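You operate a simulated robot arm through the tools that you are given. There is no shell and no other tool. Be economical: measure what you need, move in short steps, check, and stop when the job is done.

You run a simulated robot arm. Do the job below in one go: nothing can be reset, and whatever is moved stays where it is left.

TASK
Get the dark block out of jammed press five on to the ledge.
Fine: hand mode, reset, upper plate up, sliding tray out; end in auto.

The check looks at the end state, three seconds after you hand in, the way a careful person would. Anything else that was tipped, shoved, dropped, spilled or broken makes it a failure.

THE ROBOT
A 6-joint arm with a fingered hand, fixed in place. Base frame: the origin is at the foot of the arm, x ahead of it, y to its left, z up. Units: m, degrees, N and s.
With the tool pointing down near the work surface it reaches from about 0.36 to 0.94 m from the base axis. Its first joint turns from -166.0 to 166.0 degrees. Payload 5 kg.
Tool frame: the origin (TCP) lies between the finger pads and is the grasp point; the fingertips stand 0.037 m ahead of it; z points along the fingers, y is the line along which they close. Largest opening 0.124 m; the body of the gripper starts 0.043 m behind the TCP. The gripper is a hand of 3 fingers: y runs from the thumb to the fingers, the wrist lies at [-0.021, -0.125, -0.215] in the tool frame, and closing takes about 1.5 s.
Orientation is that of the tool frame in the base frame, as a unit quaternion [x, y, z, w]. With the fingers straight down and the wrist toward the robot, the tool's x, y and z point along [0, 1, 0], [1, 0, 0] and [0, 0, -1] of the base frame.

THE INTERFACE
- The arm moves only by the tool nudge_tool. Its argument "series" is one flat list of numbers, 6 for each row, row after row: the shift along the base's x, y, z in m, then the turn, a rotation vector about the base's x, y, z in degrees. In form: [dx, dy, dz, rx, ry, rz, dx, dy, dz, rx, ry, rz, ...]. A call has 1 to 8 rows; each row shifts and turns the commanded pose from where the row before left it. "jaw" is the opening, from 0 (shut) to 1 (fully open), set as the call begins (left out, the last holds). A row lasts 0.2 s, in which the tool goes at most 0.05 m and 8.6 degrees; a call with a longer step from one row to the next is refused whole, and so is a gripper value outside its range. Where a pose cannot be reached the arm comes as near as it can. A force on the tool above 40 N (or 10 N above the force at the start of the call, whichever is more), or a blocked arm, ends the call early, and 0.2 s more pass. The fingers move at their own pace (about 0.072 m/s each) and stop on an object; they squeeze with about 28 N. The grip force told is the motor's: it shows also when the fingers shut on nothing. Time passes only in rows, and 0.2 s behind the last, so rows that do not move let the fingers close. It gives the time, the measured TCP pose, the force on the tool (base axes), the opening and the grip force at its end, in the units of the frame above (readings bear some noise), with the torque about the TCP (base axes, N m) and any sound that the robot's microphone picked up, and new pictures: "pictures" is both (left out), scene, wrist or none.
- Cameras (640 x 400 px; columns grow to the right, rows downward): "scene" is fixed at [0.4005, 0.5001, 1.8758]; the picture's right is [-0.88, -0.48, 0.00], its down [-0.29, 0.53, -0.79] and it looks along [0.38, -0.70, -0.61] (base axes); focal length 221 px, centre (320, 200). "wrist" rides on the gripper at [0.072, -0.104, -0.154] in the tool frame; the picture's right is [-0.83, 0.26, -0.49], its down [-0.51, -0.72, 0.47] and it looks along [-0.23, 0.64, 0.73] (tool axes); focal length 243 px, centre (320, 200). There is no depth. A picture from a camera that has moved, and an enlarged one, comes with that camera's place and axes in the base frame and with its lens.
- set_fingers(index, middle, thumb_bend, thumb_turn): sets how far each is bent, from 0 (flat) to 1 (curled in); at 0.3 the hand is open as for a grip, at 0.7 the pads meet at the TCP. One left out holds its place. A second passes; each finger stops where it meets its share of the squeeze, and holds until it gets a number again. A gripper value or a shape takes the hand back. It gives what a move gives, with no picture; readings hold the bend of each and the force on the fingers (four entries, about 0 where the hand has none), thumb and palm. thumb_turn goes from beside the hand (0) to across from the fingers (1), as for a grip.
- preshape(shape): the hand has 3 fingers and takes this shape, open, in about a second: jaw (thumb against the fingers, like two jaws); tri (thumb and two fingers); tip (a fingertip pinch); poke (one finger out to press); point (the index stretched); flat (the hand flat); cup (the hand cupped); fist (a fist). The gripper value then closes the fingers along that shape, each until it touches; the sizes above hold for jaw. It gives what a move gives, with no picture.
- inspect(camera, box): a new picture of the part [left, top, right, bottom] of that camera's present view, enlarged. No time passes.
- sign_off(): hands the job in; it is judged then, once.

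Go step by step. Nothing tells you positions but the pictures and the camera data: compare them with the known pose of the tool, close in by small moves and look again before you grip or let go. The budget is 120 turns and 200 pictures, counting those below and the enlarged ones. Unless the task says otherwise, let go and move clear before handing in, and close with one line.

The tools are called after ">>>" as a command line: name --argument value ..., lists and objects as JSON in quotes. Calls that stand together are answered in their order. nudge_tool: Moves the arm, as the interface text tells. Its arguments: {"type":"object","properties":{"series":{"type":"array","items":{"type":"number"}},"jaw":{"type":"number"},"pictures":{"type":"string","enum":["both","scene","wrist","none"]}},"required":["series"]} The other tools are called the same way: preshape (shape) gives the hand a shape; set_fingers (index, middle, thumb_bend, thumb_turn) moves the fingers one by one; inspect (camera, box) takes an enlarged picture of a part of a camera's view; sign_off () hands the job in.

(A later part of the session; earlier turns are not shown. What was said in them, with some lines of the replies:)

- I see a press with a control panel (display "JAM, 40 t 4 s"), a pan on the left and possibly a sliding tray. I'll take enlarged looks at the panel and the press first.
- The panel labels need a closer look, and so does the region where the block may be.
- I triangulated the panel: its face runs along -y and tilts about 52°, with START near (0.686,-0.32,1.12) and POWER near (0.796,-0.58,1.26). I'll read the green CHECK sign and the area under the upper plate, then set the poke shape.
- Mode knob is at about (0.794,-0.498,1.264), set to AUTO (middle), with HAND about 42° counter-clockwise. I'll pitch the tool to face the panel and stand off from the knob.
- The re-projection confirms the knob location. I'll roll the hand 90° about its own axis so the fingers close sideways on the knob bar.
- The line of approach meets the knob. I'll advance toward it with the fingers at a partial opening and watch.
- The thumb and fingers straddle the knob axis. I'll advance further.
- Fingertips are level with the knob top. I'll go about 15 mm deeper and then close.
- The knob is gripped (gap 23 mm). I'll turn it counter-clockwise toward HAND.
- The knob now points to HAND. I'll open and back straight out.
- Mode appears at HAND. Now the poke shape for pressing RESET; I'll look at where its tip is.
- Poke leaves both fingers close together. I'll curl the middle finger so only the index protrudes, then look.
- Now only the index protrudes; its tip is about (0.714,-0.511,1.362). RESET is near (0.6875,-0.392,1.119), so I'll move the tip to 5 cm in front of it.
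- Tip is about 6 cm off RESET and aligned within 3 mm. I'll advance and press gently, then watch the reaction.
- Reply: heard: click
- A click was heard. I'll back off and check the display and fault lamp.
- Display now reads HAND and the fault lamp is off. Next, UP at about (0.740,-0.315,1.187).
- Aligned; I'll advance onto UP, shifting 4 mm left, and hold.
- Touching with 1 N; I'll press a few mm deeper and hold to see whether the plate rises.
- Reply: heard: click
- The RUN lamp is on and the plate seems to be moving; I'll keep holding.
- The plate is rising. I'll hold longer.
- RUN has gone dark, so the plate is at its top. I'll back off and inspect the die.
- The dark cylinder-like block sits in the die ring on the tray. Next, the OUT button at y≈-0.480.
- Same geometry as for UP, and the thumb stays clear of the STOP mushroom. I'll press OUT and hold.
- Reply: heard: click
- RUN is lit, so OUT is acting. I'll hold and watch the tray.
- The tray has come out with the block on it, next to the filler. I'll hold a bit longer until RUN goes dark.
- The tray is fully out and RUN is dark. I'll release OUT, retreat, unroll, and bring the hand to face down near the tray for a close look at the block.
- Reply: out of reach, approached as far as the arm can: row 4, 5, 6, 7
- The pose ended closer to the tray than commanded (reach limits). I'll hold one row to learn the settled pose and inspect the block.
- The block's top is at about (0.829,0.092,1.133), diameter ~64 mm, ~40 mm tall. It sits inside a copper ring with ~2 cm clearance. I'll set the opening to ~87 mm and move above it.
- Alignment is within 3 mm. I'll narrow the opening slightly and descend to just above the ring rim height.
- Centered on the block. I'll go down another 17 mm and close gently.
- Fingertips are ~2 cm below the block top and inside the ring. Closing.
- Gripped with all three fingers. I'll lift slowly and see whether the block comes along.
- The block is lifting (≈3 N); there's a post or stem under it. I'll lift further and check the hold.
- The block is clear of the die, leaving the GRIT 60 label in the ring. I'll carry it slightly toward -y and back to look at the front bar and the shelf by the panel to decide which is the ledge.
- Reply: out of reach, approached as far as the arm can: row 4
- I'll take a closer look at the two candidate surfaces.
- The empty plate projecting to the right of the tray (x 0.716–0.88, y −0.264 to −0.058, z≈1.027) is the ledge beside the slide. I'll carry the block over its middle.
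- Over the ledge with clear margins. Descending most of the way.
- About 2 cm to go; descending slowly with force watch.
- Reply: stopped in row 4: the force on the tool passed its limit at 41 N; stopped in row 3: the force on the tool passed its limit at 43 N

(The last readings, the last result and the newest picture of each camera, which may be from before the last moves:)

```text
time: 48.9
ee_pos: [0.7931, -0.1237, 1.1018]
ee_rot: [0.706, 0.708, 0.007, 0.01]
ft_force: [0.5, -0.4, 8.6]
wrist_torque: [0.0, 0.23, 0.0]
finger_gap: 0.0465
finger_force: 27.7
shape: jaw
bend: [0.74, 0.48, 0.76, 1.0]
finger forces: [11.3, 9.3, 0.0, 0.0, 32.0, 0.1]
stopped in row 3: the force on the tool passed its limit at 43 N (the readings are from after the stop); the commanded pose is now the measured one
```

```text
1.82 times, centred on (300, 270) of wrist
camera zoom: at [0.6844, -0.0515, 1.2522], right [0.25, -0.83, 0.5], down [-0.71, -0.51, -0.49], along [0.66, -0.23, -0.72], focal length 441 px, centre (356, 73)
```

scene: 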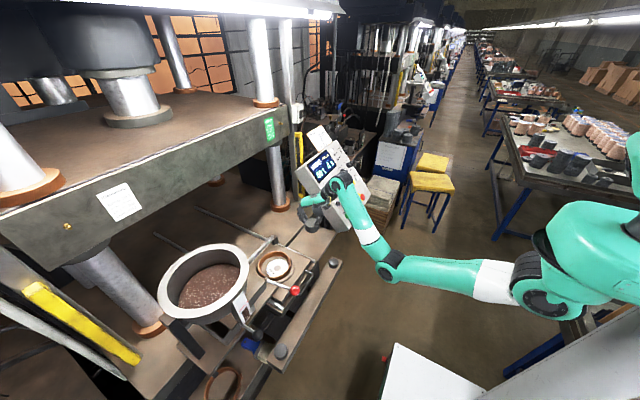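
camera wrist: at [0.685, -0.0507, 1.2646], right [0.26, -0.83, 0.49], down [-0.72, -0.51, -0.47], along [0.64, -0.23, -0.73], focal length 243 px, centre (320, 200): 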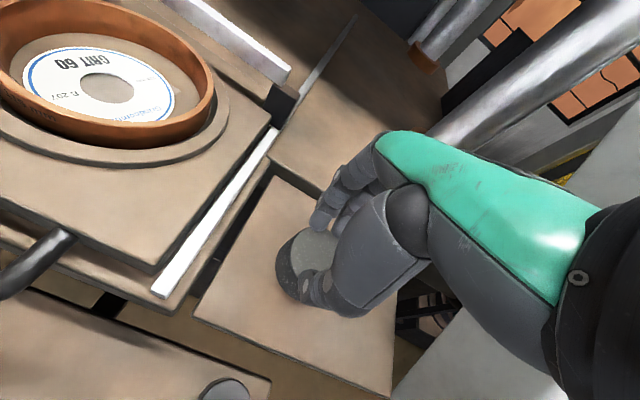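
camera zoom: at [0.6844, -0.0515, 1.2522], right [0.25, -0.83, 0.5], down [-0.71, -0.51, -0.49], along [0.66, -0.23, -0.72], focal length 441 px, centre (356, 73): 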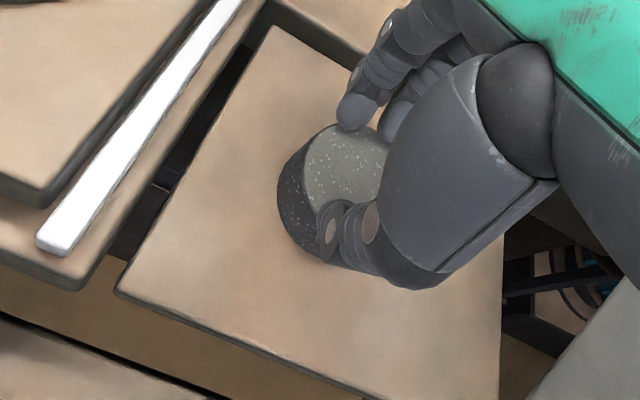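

Contact: the block is on the ledge. I'll relieve the pressure slightly and open the fingers.

>>> nudge_tool --series '[0, 0, 0.001, 0, 0, 0, 0, 0, 0, 0, 0, 0, 0, 0, 0, 0, 0, 0, 0, 0, 0, 0, 0, 0]' --jaw 0.6 --pictures "none"

>>> inspect --camera "wrist" --box '[200, 160, 400, 380]'

>>> inspect --camera "scene" --box '[280, 200, 340, 260]'

```text
time: 49.9
ee_pos: [0.7926, -0.1234, 1.0994]
ee_rot: [0.706, 0.708, 0.006, 0.009]
ft_force: [-0.3, 0.1, -0.3]
wrist_torque: [-0.02, -0.02, 0.01]
finger_gap: 0.0738
finger_force: 0.1
shape: jaw
bend: [0.73, 0.41, 0.65, 1.0]
finger forces: [0.0, 0.1, 0.0, 0.0, 0.1, 0.0]
```

```text
1.82 times, centred on (300, 270) of wrist
camera zoom: at [0.6846, -0.0516, 1.2522], right [0.25, -0.83, 0.5], down [-0.71, -0.51, -0.48], along [0.66, -0.23, -0.72], focal length 441 px, centre (356, 73)
```

zoom: 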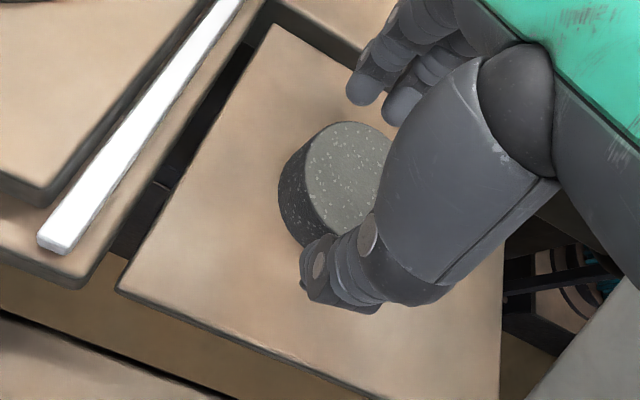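

```text
6.67 times, centred on (310, 230) of scene
camera zoom: at [0.4005, 0.5001, 1.8758], right [-0.88, -0.48, 0.0], down [-0.29, 0.53, -0.79], along [0.38, -0.7, -0.61], focal length 1475 px, centre (387, 0)
```

zoom: 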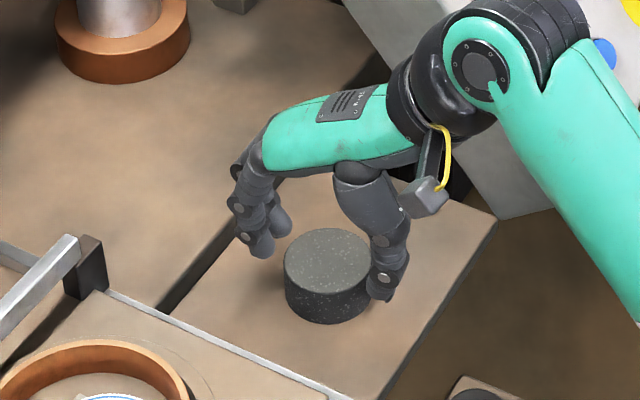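

The block stands flat on the ledge, fully inside its edges. I'll open a bit more and rise straight up.

>>> nudge_tool --series '[0, 0, 0, 0, 0, 0, 0, 0, 0.003, 0, 0, 0, 0, 0, 0.03, 0, 0, 0, 0, 0, 0.04, 0, 0, 0, 0, 0, 0.045, 0, 0, 0, 0, 0, 0.045, 0, 0, 0]' --jaw 0.72

>>> inspect --camera "scene" --box '[240, 190, 360, 310]'

```text
time: 51.3
ee_pos: [0.7927, -0.1233, 1.2617]
ee_rot: [0.707, 0.708, 0.006, 0.008]
ft_force: [-0.5, -0.2, -0.2]
wrist_torque: [0.0, 0.06, -0.01]
finger_gap: 0.089
finger_force: 0.1
shape: jaw
bend: [0.27, 0.37, 0.57, 0.99]
finger forces: [0.1, 0.0, 0.1, 0.0, 0.0, 0.0]
camera wrist: at [0.6867, -0.051, 1.413], right [0.25, -0.83, 0.5], down [-0.71, -0.51, -0.48], along [0.66, -0.23, -0.72], focal length 243 px, centre (320, 200)
```

scene: 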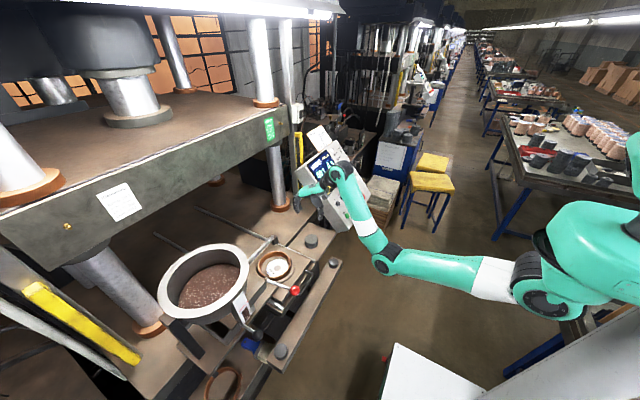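
wrist: 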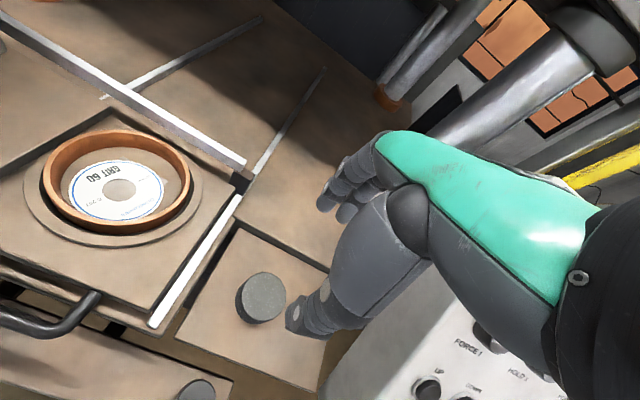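

```text
3.33 times, centred on (300, 250) of scene
camera zoom: at [0.4005, 0.5001, 1.8758], right [-0.88, -0.48, 0.0], down [-0.29, 0.53, -0.79], along [0.38, -0.7, -0.61], focal length 737 px, centre (387, 33)
```

zoom: 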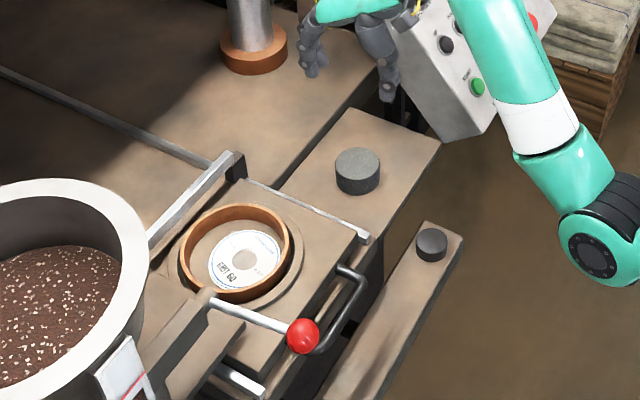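

The block rests well inside the ledge. Now I'll go back to the mode knob: pitch toward the panel while pulling back.

>>> nudge_tool --series '[-0.022, 0, 0.014, 0, -7.5, 0, -0.022, 0, 0.014, 0, -7.5, 0, -0.022, 0, 0.014, 0, -7.5, 0, -0.022, 0, 0.014, 0, -7.5, 0, -0.022, 0, 0.014, 0, -7.5, 0, -0.022, 0, 0.014, 0, -7.5, 0, -0.02, 0, 0.014, 0, -7.5, 0]' --jaw 0.6 --pictures "scene"

```text
time: 52.9
ee_pos: [0.6407, -0.122, 1.3617]
ee_rot: [0.63, 0.631, 0.319, 0.322]
ft_force: [0.4, 0.8, -0.2]
wrist_torque: [0.02, 0.01, 0.0]
finger_gap: 0.0749
finger_force: 0.0
shape: jaw
bend: [0.73, 0.41, 0.64, 1.0]
finger forces: [0.0, 0.0, 0.1, 0.0, 0.0, 0.1]
```

scene: 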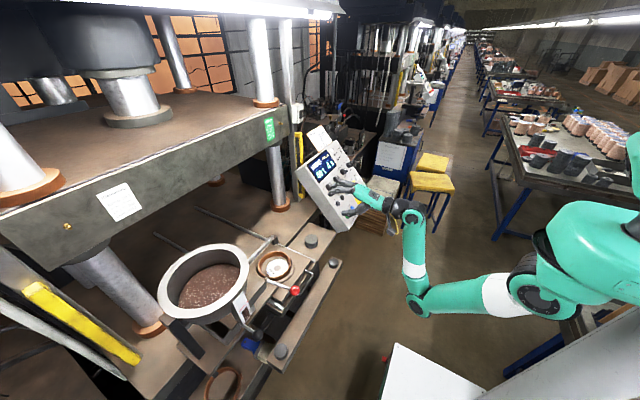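

Next, slide across to the knob while rolling the hand to match the bar at HAND.

>>> nudge_tool --series '[0, -0.047, 0, 6.36, 0, -4.86, 0, -0.047, 0, 6.36, 0, -4.86, 0, -0.047, 0, 6.36, 0, -4.86, 0, -0.047, 0, 6.36, 0, -4.86, 0.005, -0.047, 0, 6.36, 0, -4.86, 0.005, -0.047, 0.002, 6.36, 0, -4.86, 0.01, -0.047, 0, 0, 0, 0, 0.01, -0.046, 0, 0, 0, 0]'

>>> inspect --camera "wrist" --box '[160, 120, 420, 380]'

```text
time: 54.7
ee_pos: [0.6698, -0.4988, 1.3659]
ee_rot: [0.836, 0.318, 0.415, 0.167]
ft_force: [0.6, 0.6, 0.3]
wrist_torque: [-0.03, 0.0, -0.04]
finger_gap: 0.0748
finger_force: 0.0
shape: jaw
bend: [0.73, 0.41, 0.64, 1.0]
finger forces: [0.0, 0.1, 0.1, 0.0, 0.1, 0.0]
camera wrist: at [0.5383, -0.3717, 1.4443], right [-0.67, -0.74, -0.05], down [-0.14, 0.19, -0.97], along [0.73, -0.64, -0.23], focal length 243 px, centre (320, 200)
```

scene: 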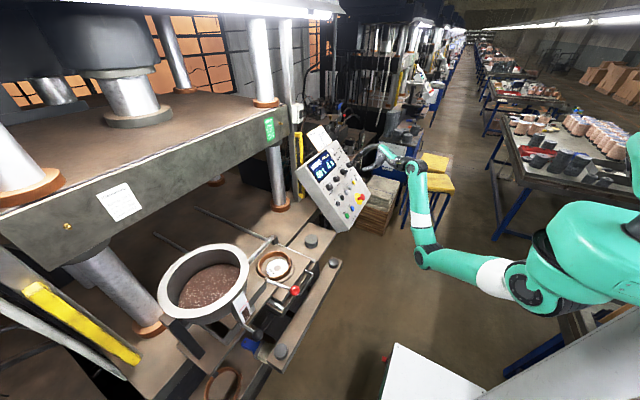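
wrist: 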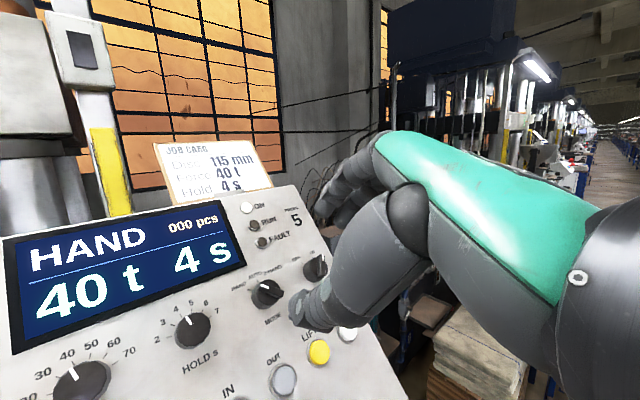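

```text
1.54 times, centred on (290, 250) of wrist
camera zoom: at [0.5383, -0.3717, 1.4443], right [-0.67, -0.74, -0.05], down [-0.14, 0.19, -0.97], along [0.73, -0.64, -0.23], focal length 373 px, centre (366, 123)
```

zoom: 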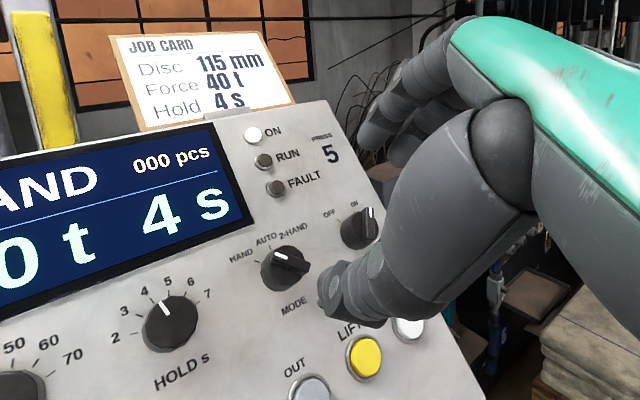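

Display still HAND. I'll re-approach the knob to the pose at which I released it.

>>> nudge_tool --series '[0.033, 0.001, -0.027, 0, 0, 0, 0.033, 0, -0.027, 0, 0, 0, 0.022, 0, -0.018, 0, 0, 0, 0, 0, 0, 0, 0, 0]' --pictures "none"

>>> inspect --camera "wrist" --box '[200, 140, 420, 380]'

```text
time: 55.7
ee_pos: [0.7588, -0.4942, 1.293]
ee_rot: [0.836, 0.318, 0.415, 0.168]
ft_force: [-0.7, -0.3, -0.9]
wrist_torque: [-0.02, -0.01, 0.01]
finger_gap: 0.0745
finger_force: 0.1
shape: jaw
bend: [0.73, 0.41, 0.64, 1.0]
finger forces: [0.1, 0.1, 0.0, 0.1, 0.0, 0.1]
```

```text
1.67 times, centred on (310, 260) of wrist
camera zoom: at [0.6276, -0.3666, 1.3716], right [-0.67, -0.74, -0.05], down [-0.14, 0.19, -0.97], along [0.73, -0.64, -0.23], focal length 404 px, centre (337, 100)
```

zoom: 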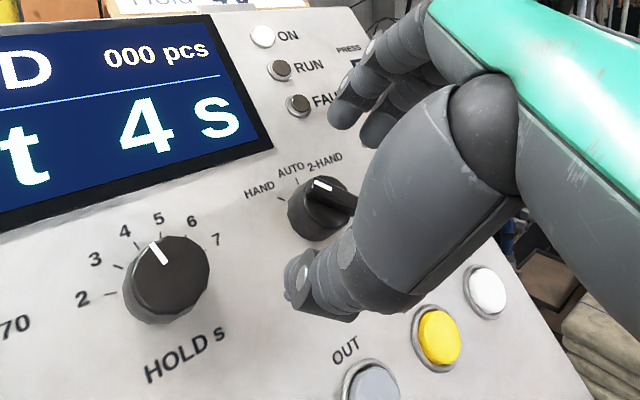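

Knob is centred between the fingers. Going in the last 2 cm, then closing.

>>> nudge_tool --series '[0.018, -0.002, -0.014, 0, 0, 0]' --pictures "none"

>>> nudge_tool --series '[0, 0, 0, 0, 0, 0, 0, 0, 0, 0, 0, 0, 0, 0, 0, 0, 0, 0, 0, 0, 0, 0, 0, 0, 0, 0, 0, 0, 0, 0]' --jaw 0.15 --pictures "none"

>>> inspect --camera "wrist" --box '[200, 140, 420, 380]'

```text
time: 56.1
ee_pos: [0.7753, -0.4969, 1.2783]
ee_rot: [0.836, 0.318, 0.415, 0.168]
ft_force: [-3.7, -0.6, 2.6]
wrist_torque: [0.09, 0.11, 0.16]
finger_gap: 0.075
finger_force: 0.1
shape: jaw
bend: [0.73, 0.41, 0.64, 1.0]
finger forces: [0.0, 0.0, 0.0, 0.0, 4.6, 0.1]
```

```text
time: 57.3
ee_pos: [0.7755, -0.4956, 1.2777]
ee_rot: [0.835, 0.319, 0.415, 0.168]
ft_force: [-6.8, 5.7, 1.2]
wrist_torque: [0.22, 0.26, 0.35]
finger_gap: 0.0207
finger_force: 27.7
shape: jaw
bend: [0.73, 0.62, 0.73, 1.0]
finger forces: [13.6, 7.3, 0.0, 0.0, 33.5, 0.1]
```

```text
1.67 times, centred on (310, 260) of wrist
camera zoom: at [0.6453, -0.3694, 1.3568], right [-0.67, -0.74, -0.05], down [-0.14, 0.19, -0.97], along [0.73, -0.64, -0.23], focal length 404 px, centre (337, 100)
```

zoom: 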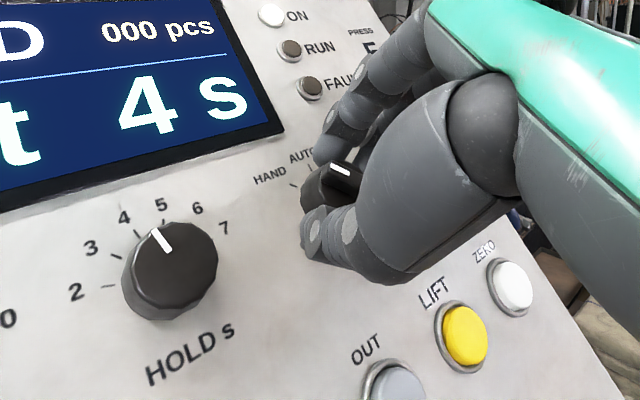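

Gripped again. Turning clockwise ~42° to AUTO.

>>> nudge_tool --series '[0, 0, 0, 6.6, 0, -5.04, 0, 0, 0, 6.6, 0, -5.04, 0, 0, 0, 6.6, 0, -5.04, 0, 0, 0, 6.6, 0, -5.04, 0, 0, 0, 6.6, 0, -5.04, 0, 0, 0, 0, 0, 0]' --pictures "none"

>>> inspect --camera "wrist" --box '[200, 140, 420, 380]'

>>> inspect --camera "scene" --box '[280, 120, 400, 240]'

```text
time: 58.7
ee_pos: [0.7765, -0.4984, 1.2775]
ee_rot: [0.897, 0.0, 0.443, 0.011]
ft_force: [3.7, 0.2, 5.8]
wrist_torque: [-0.09, -0.21, -0.08]
finger_gap: 0.0207
finger_force: 27.7
shape: jaw
bend: [0.73, 0.62, 0.73, 1.0]
finger forces: [18.9, 8.0, 0.0, 0.0, 26.8, 0.1]
```

```text
1.67 times, centred on (310, 260) of wrist
camera zoom: at [0.6994, -0.3924, 1.4275], right [-0.9, -0.26, -0.35], down [0.07, 0.71, -0.7], along [0.43, -0.66, -0.62], focal length 404 px, centre (337, 100)
```

zoom: 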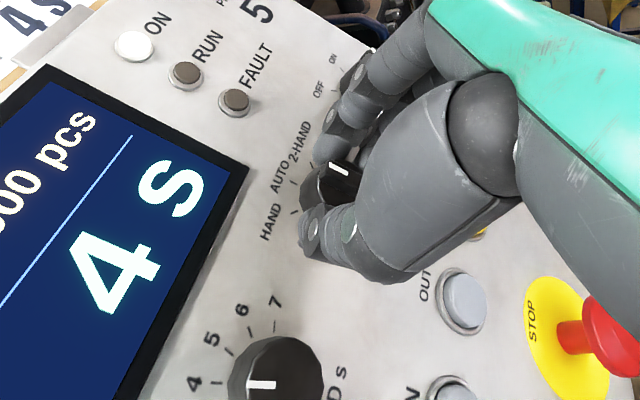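

```text
3.33 times, centred on (340, 180) of scene
camera zoom: at [0.4005, 0.5001, 1.8758], right [-0.88, -0.48, 0.0], down [-0.29, 0.53, -0.79], along [0.38, -0.7, -0.61], focal length 737 px, centre (253, 267)
```

zoom: 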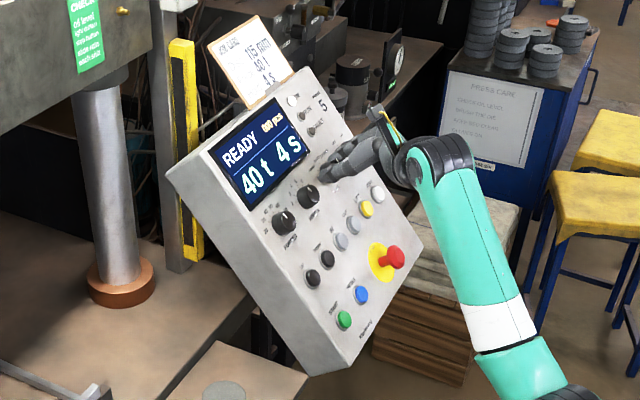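

The display reads READY and the knob matches its original AUTO position. I'll release and back straight out.

>>> nudge_tool --series '[0, 0, 0, 0, 0, 0, 0, 0, 0, 0, 0, 0, 0, 0, 0, 0, 0, 0, 0, 0, 0, 0, 0, 0]' --jaw 0.6 --pictures "none"

>>> nudge_tool --series '[-0.036, 0, 0.028, 0, 0, 0, -0.036, 0, 0.028, 0, 0, 0, -0.036, 0, 0.028, 0, 0, 0, -0.036, 0, 0.028, 0, 0, 0]'

>>> inspect --camera "wrist" --box '[0, 140, 360, 400]'

>>> inspect --camera "scene" --box '[220, 140, 380, 330]'

```text
time: 59.7
ee_pos: [0.776, -0.4988, 1.277]
ee_rot: [0.897, 0.0, 0.441, 0.01]
ft_force: [-1.5, 3.5, -0.8]
wrist_torque: [0.11, 0.0, -0.1]
finger_gap: 0.0728
finger_force: 0.1
shape: jaw
bend: [0.73, 0.42, 0.65, 1.0]
finger forces: [0.0, 3.5, 0.0, 0.0, 0.0, 0.1]
```

```text
time: 60.7
ee_pos: [0.6288, -0.499, 1.3902]
ee_rot: [0.897, 0.001, 0.442, 0.011]
ft_force: [-0.8, -0.7, -0.5]
wrist_torque: [0.0, -0.05, -0.02]
finger_gap: 0.0742
finger_force: 0.0
shape: jaw
bend: [0.73, 0.41, 0.65, 1.0]
finger forces: [0.0, 0.0, 0.1, 0.0, 0.0, 0.0]
camera wrist: at [0.5529, -0.3927, 1.5389], right [-0.9, -0.26, -0.35], down [0.07, 0.71, -0.7], along [0.43, -0.66, -0.62], focal length 243 px, centre (320, 200)
```

scene: 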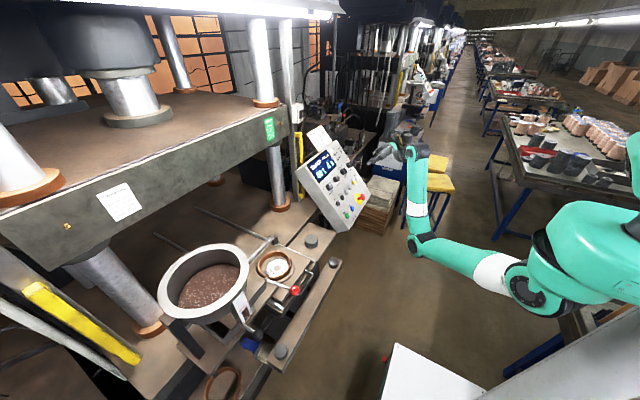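
wrist: 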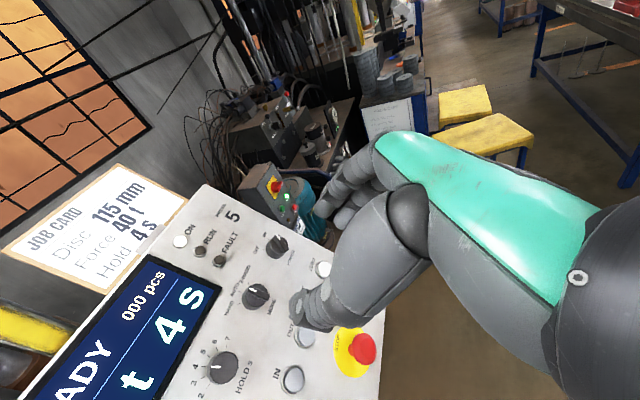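

```text
1.54 times, centred on (180, 270) of wrist
camera zoom: at [0.5529, -0.3927, 1.5389], right [-0.9, -0.26, -0.35], down [0.07, 0.71, -0.7], along [0.43, -0.66, -0.62], focal length 373 px, centre (535, 92)
```

zoom: 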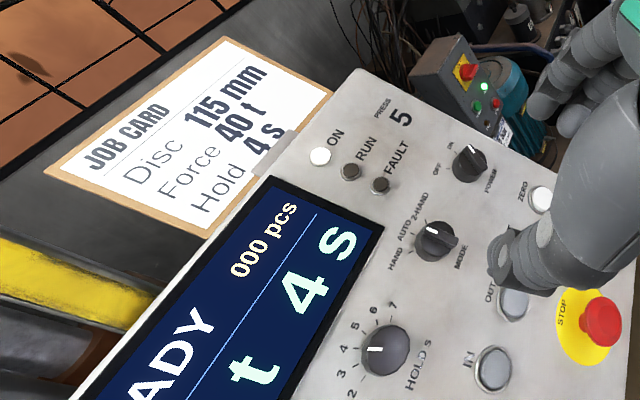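

```text
2.11 times, centred on (300, 235) of scene
camera zoom: at [0.4005, 0.5001, 1.8758], right [-0.88, -0.48, 0.0], down [-0.29, 0.53, -0.79], along [0.38, -0.7, -0.61], focal length 466 px, centre (362, 126)
```

zoom: 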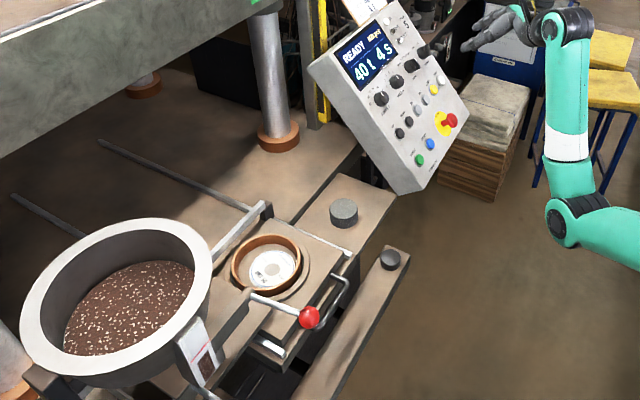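

The display reads READY with the mode in AUTO. The plate is up, the tray is out, the block is on the ledge and the hand is clear, so I'm handing in.

>>> sign_off

```text
The job is handed in.
```

The dark block from press five is on the ledge to the right of the tray, which I took to be the ledge you meant; the upper plate is up, the tray is out, and the press is back in AUTO showing READY.
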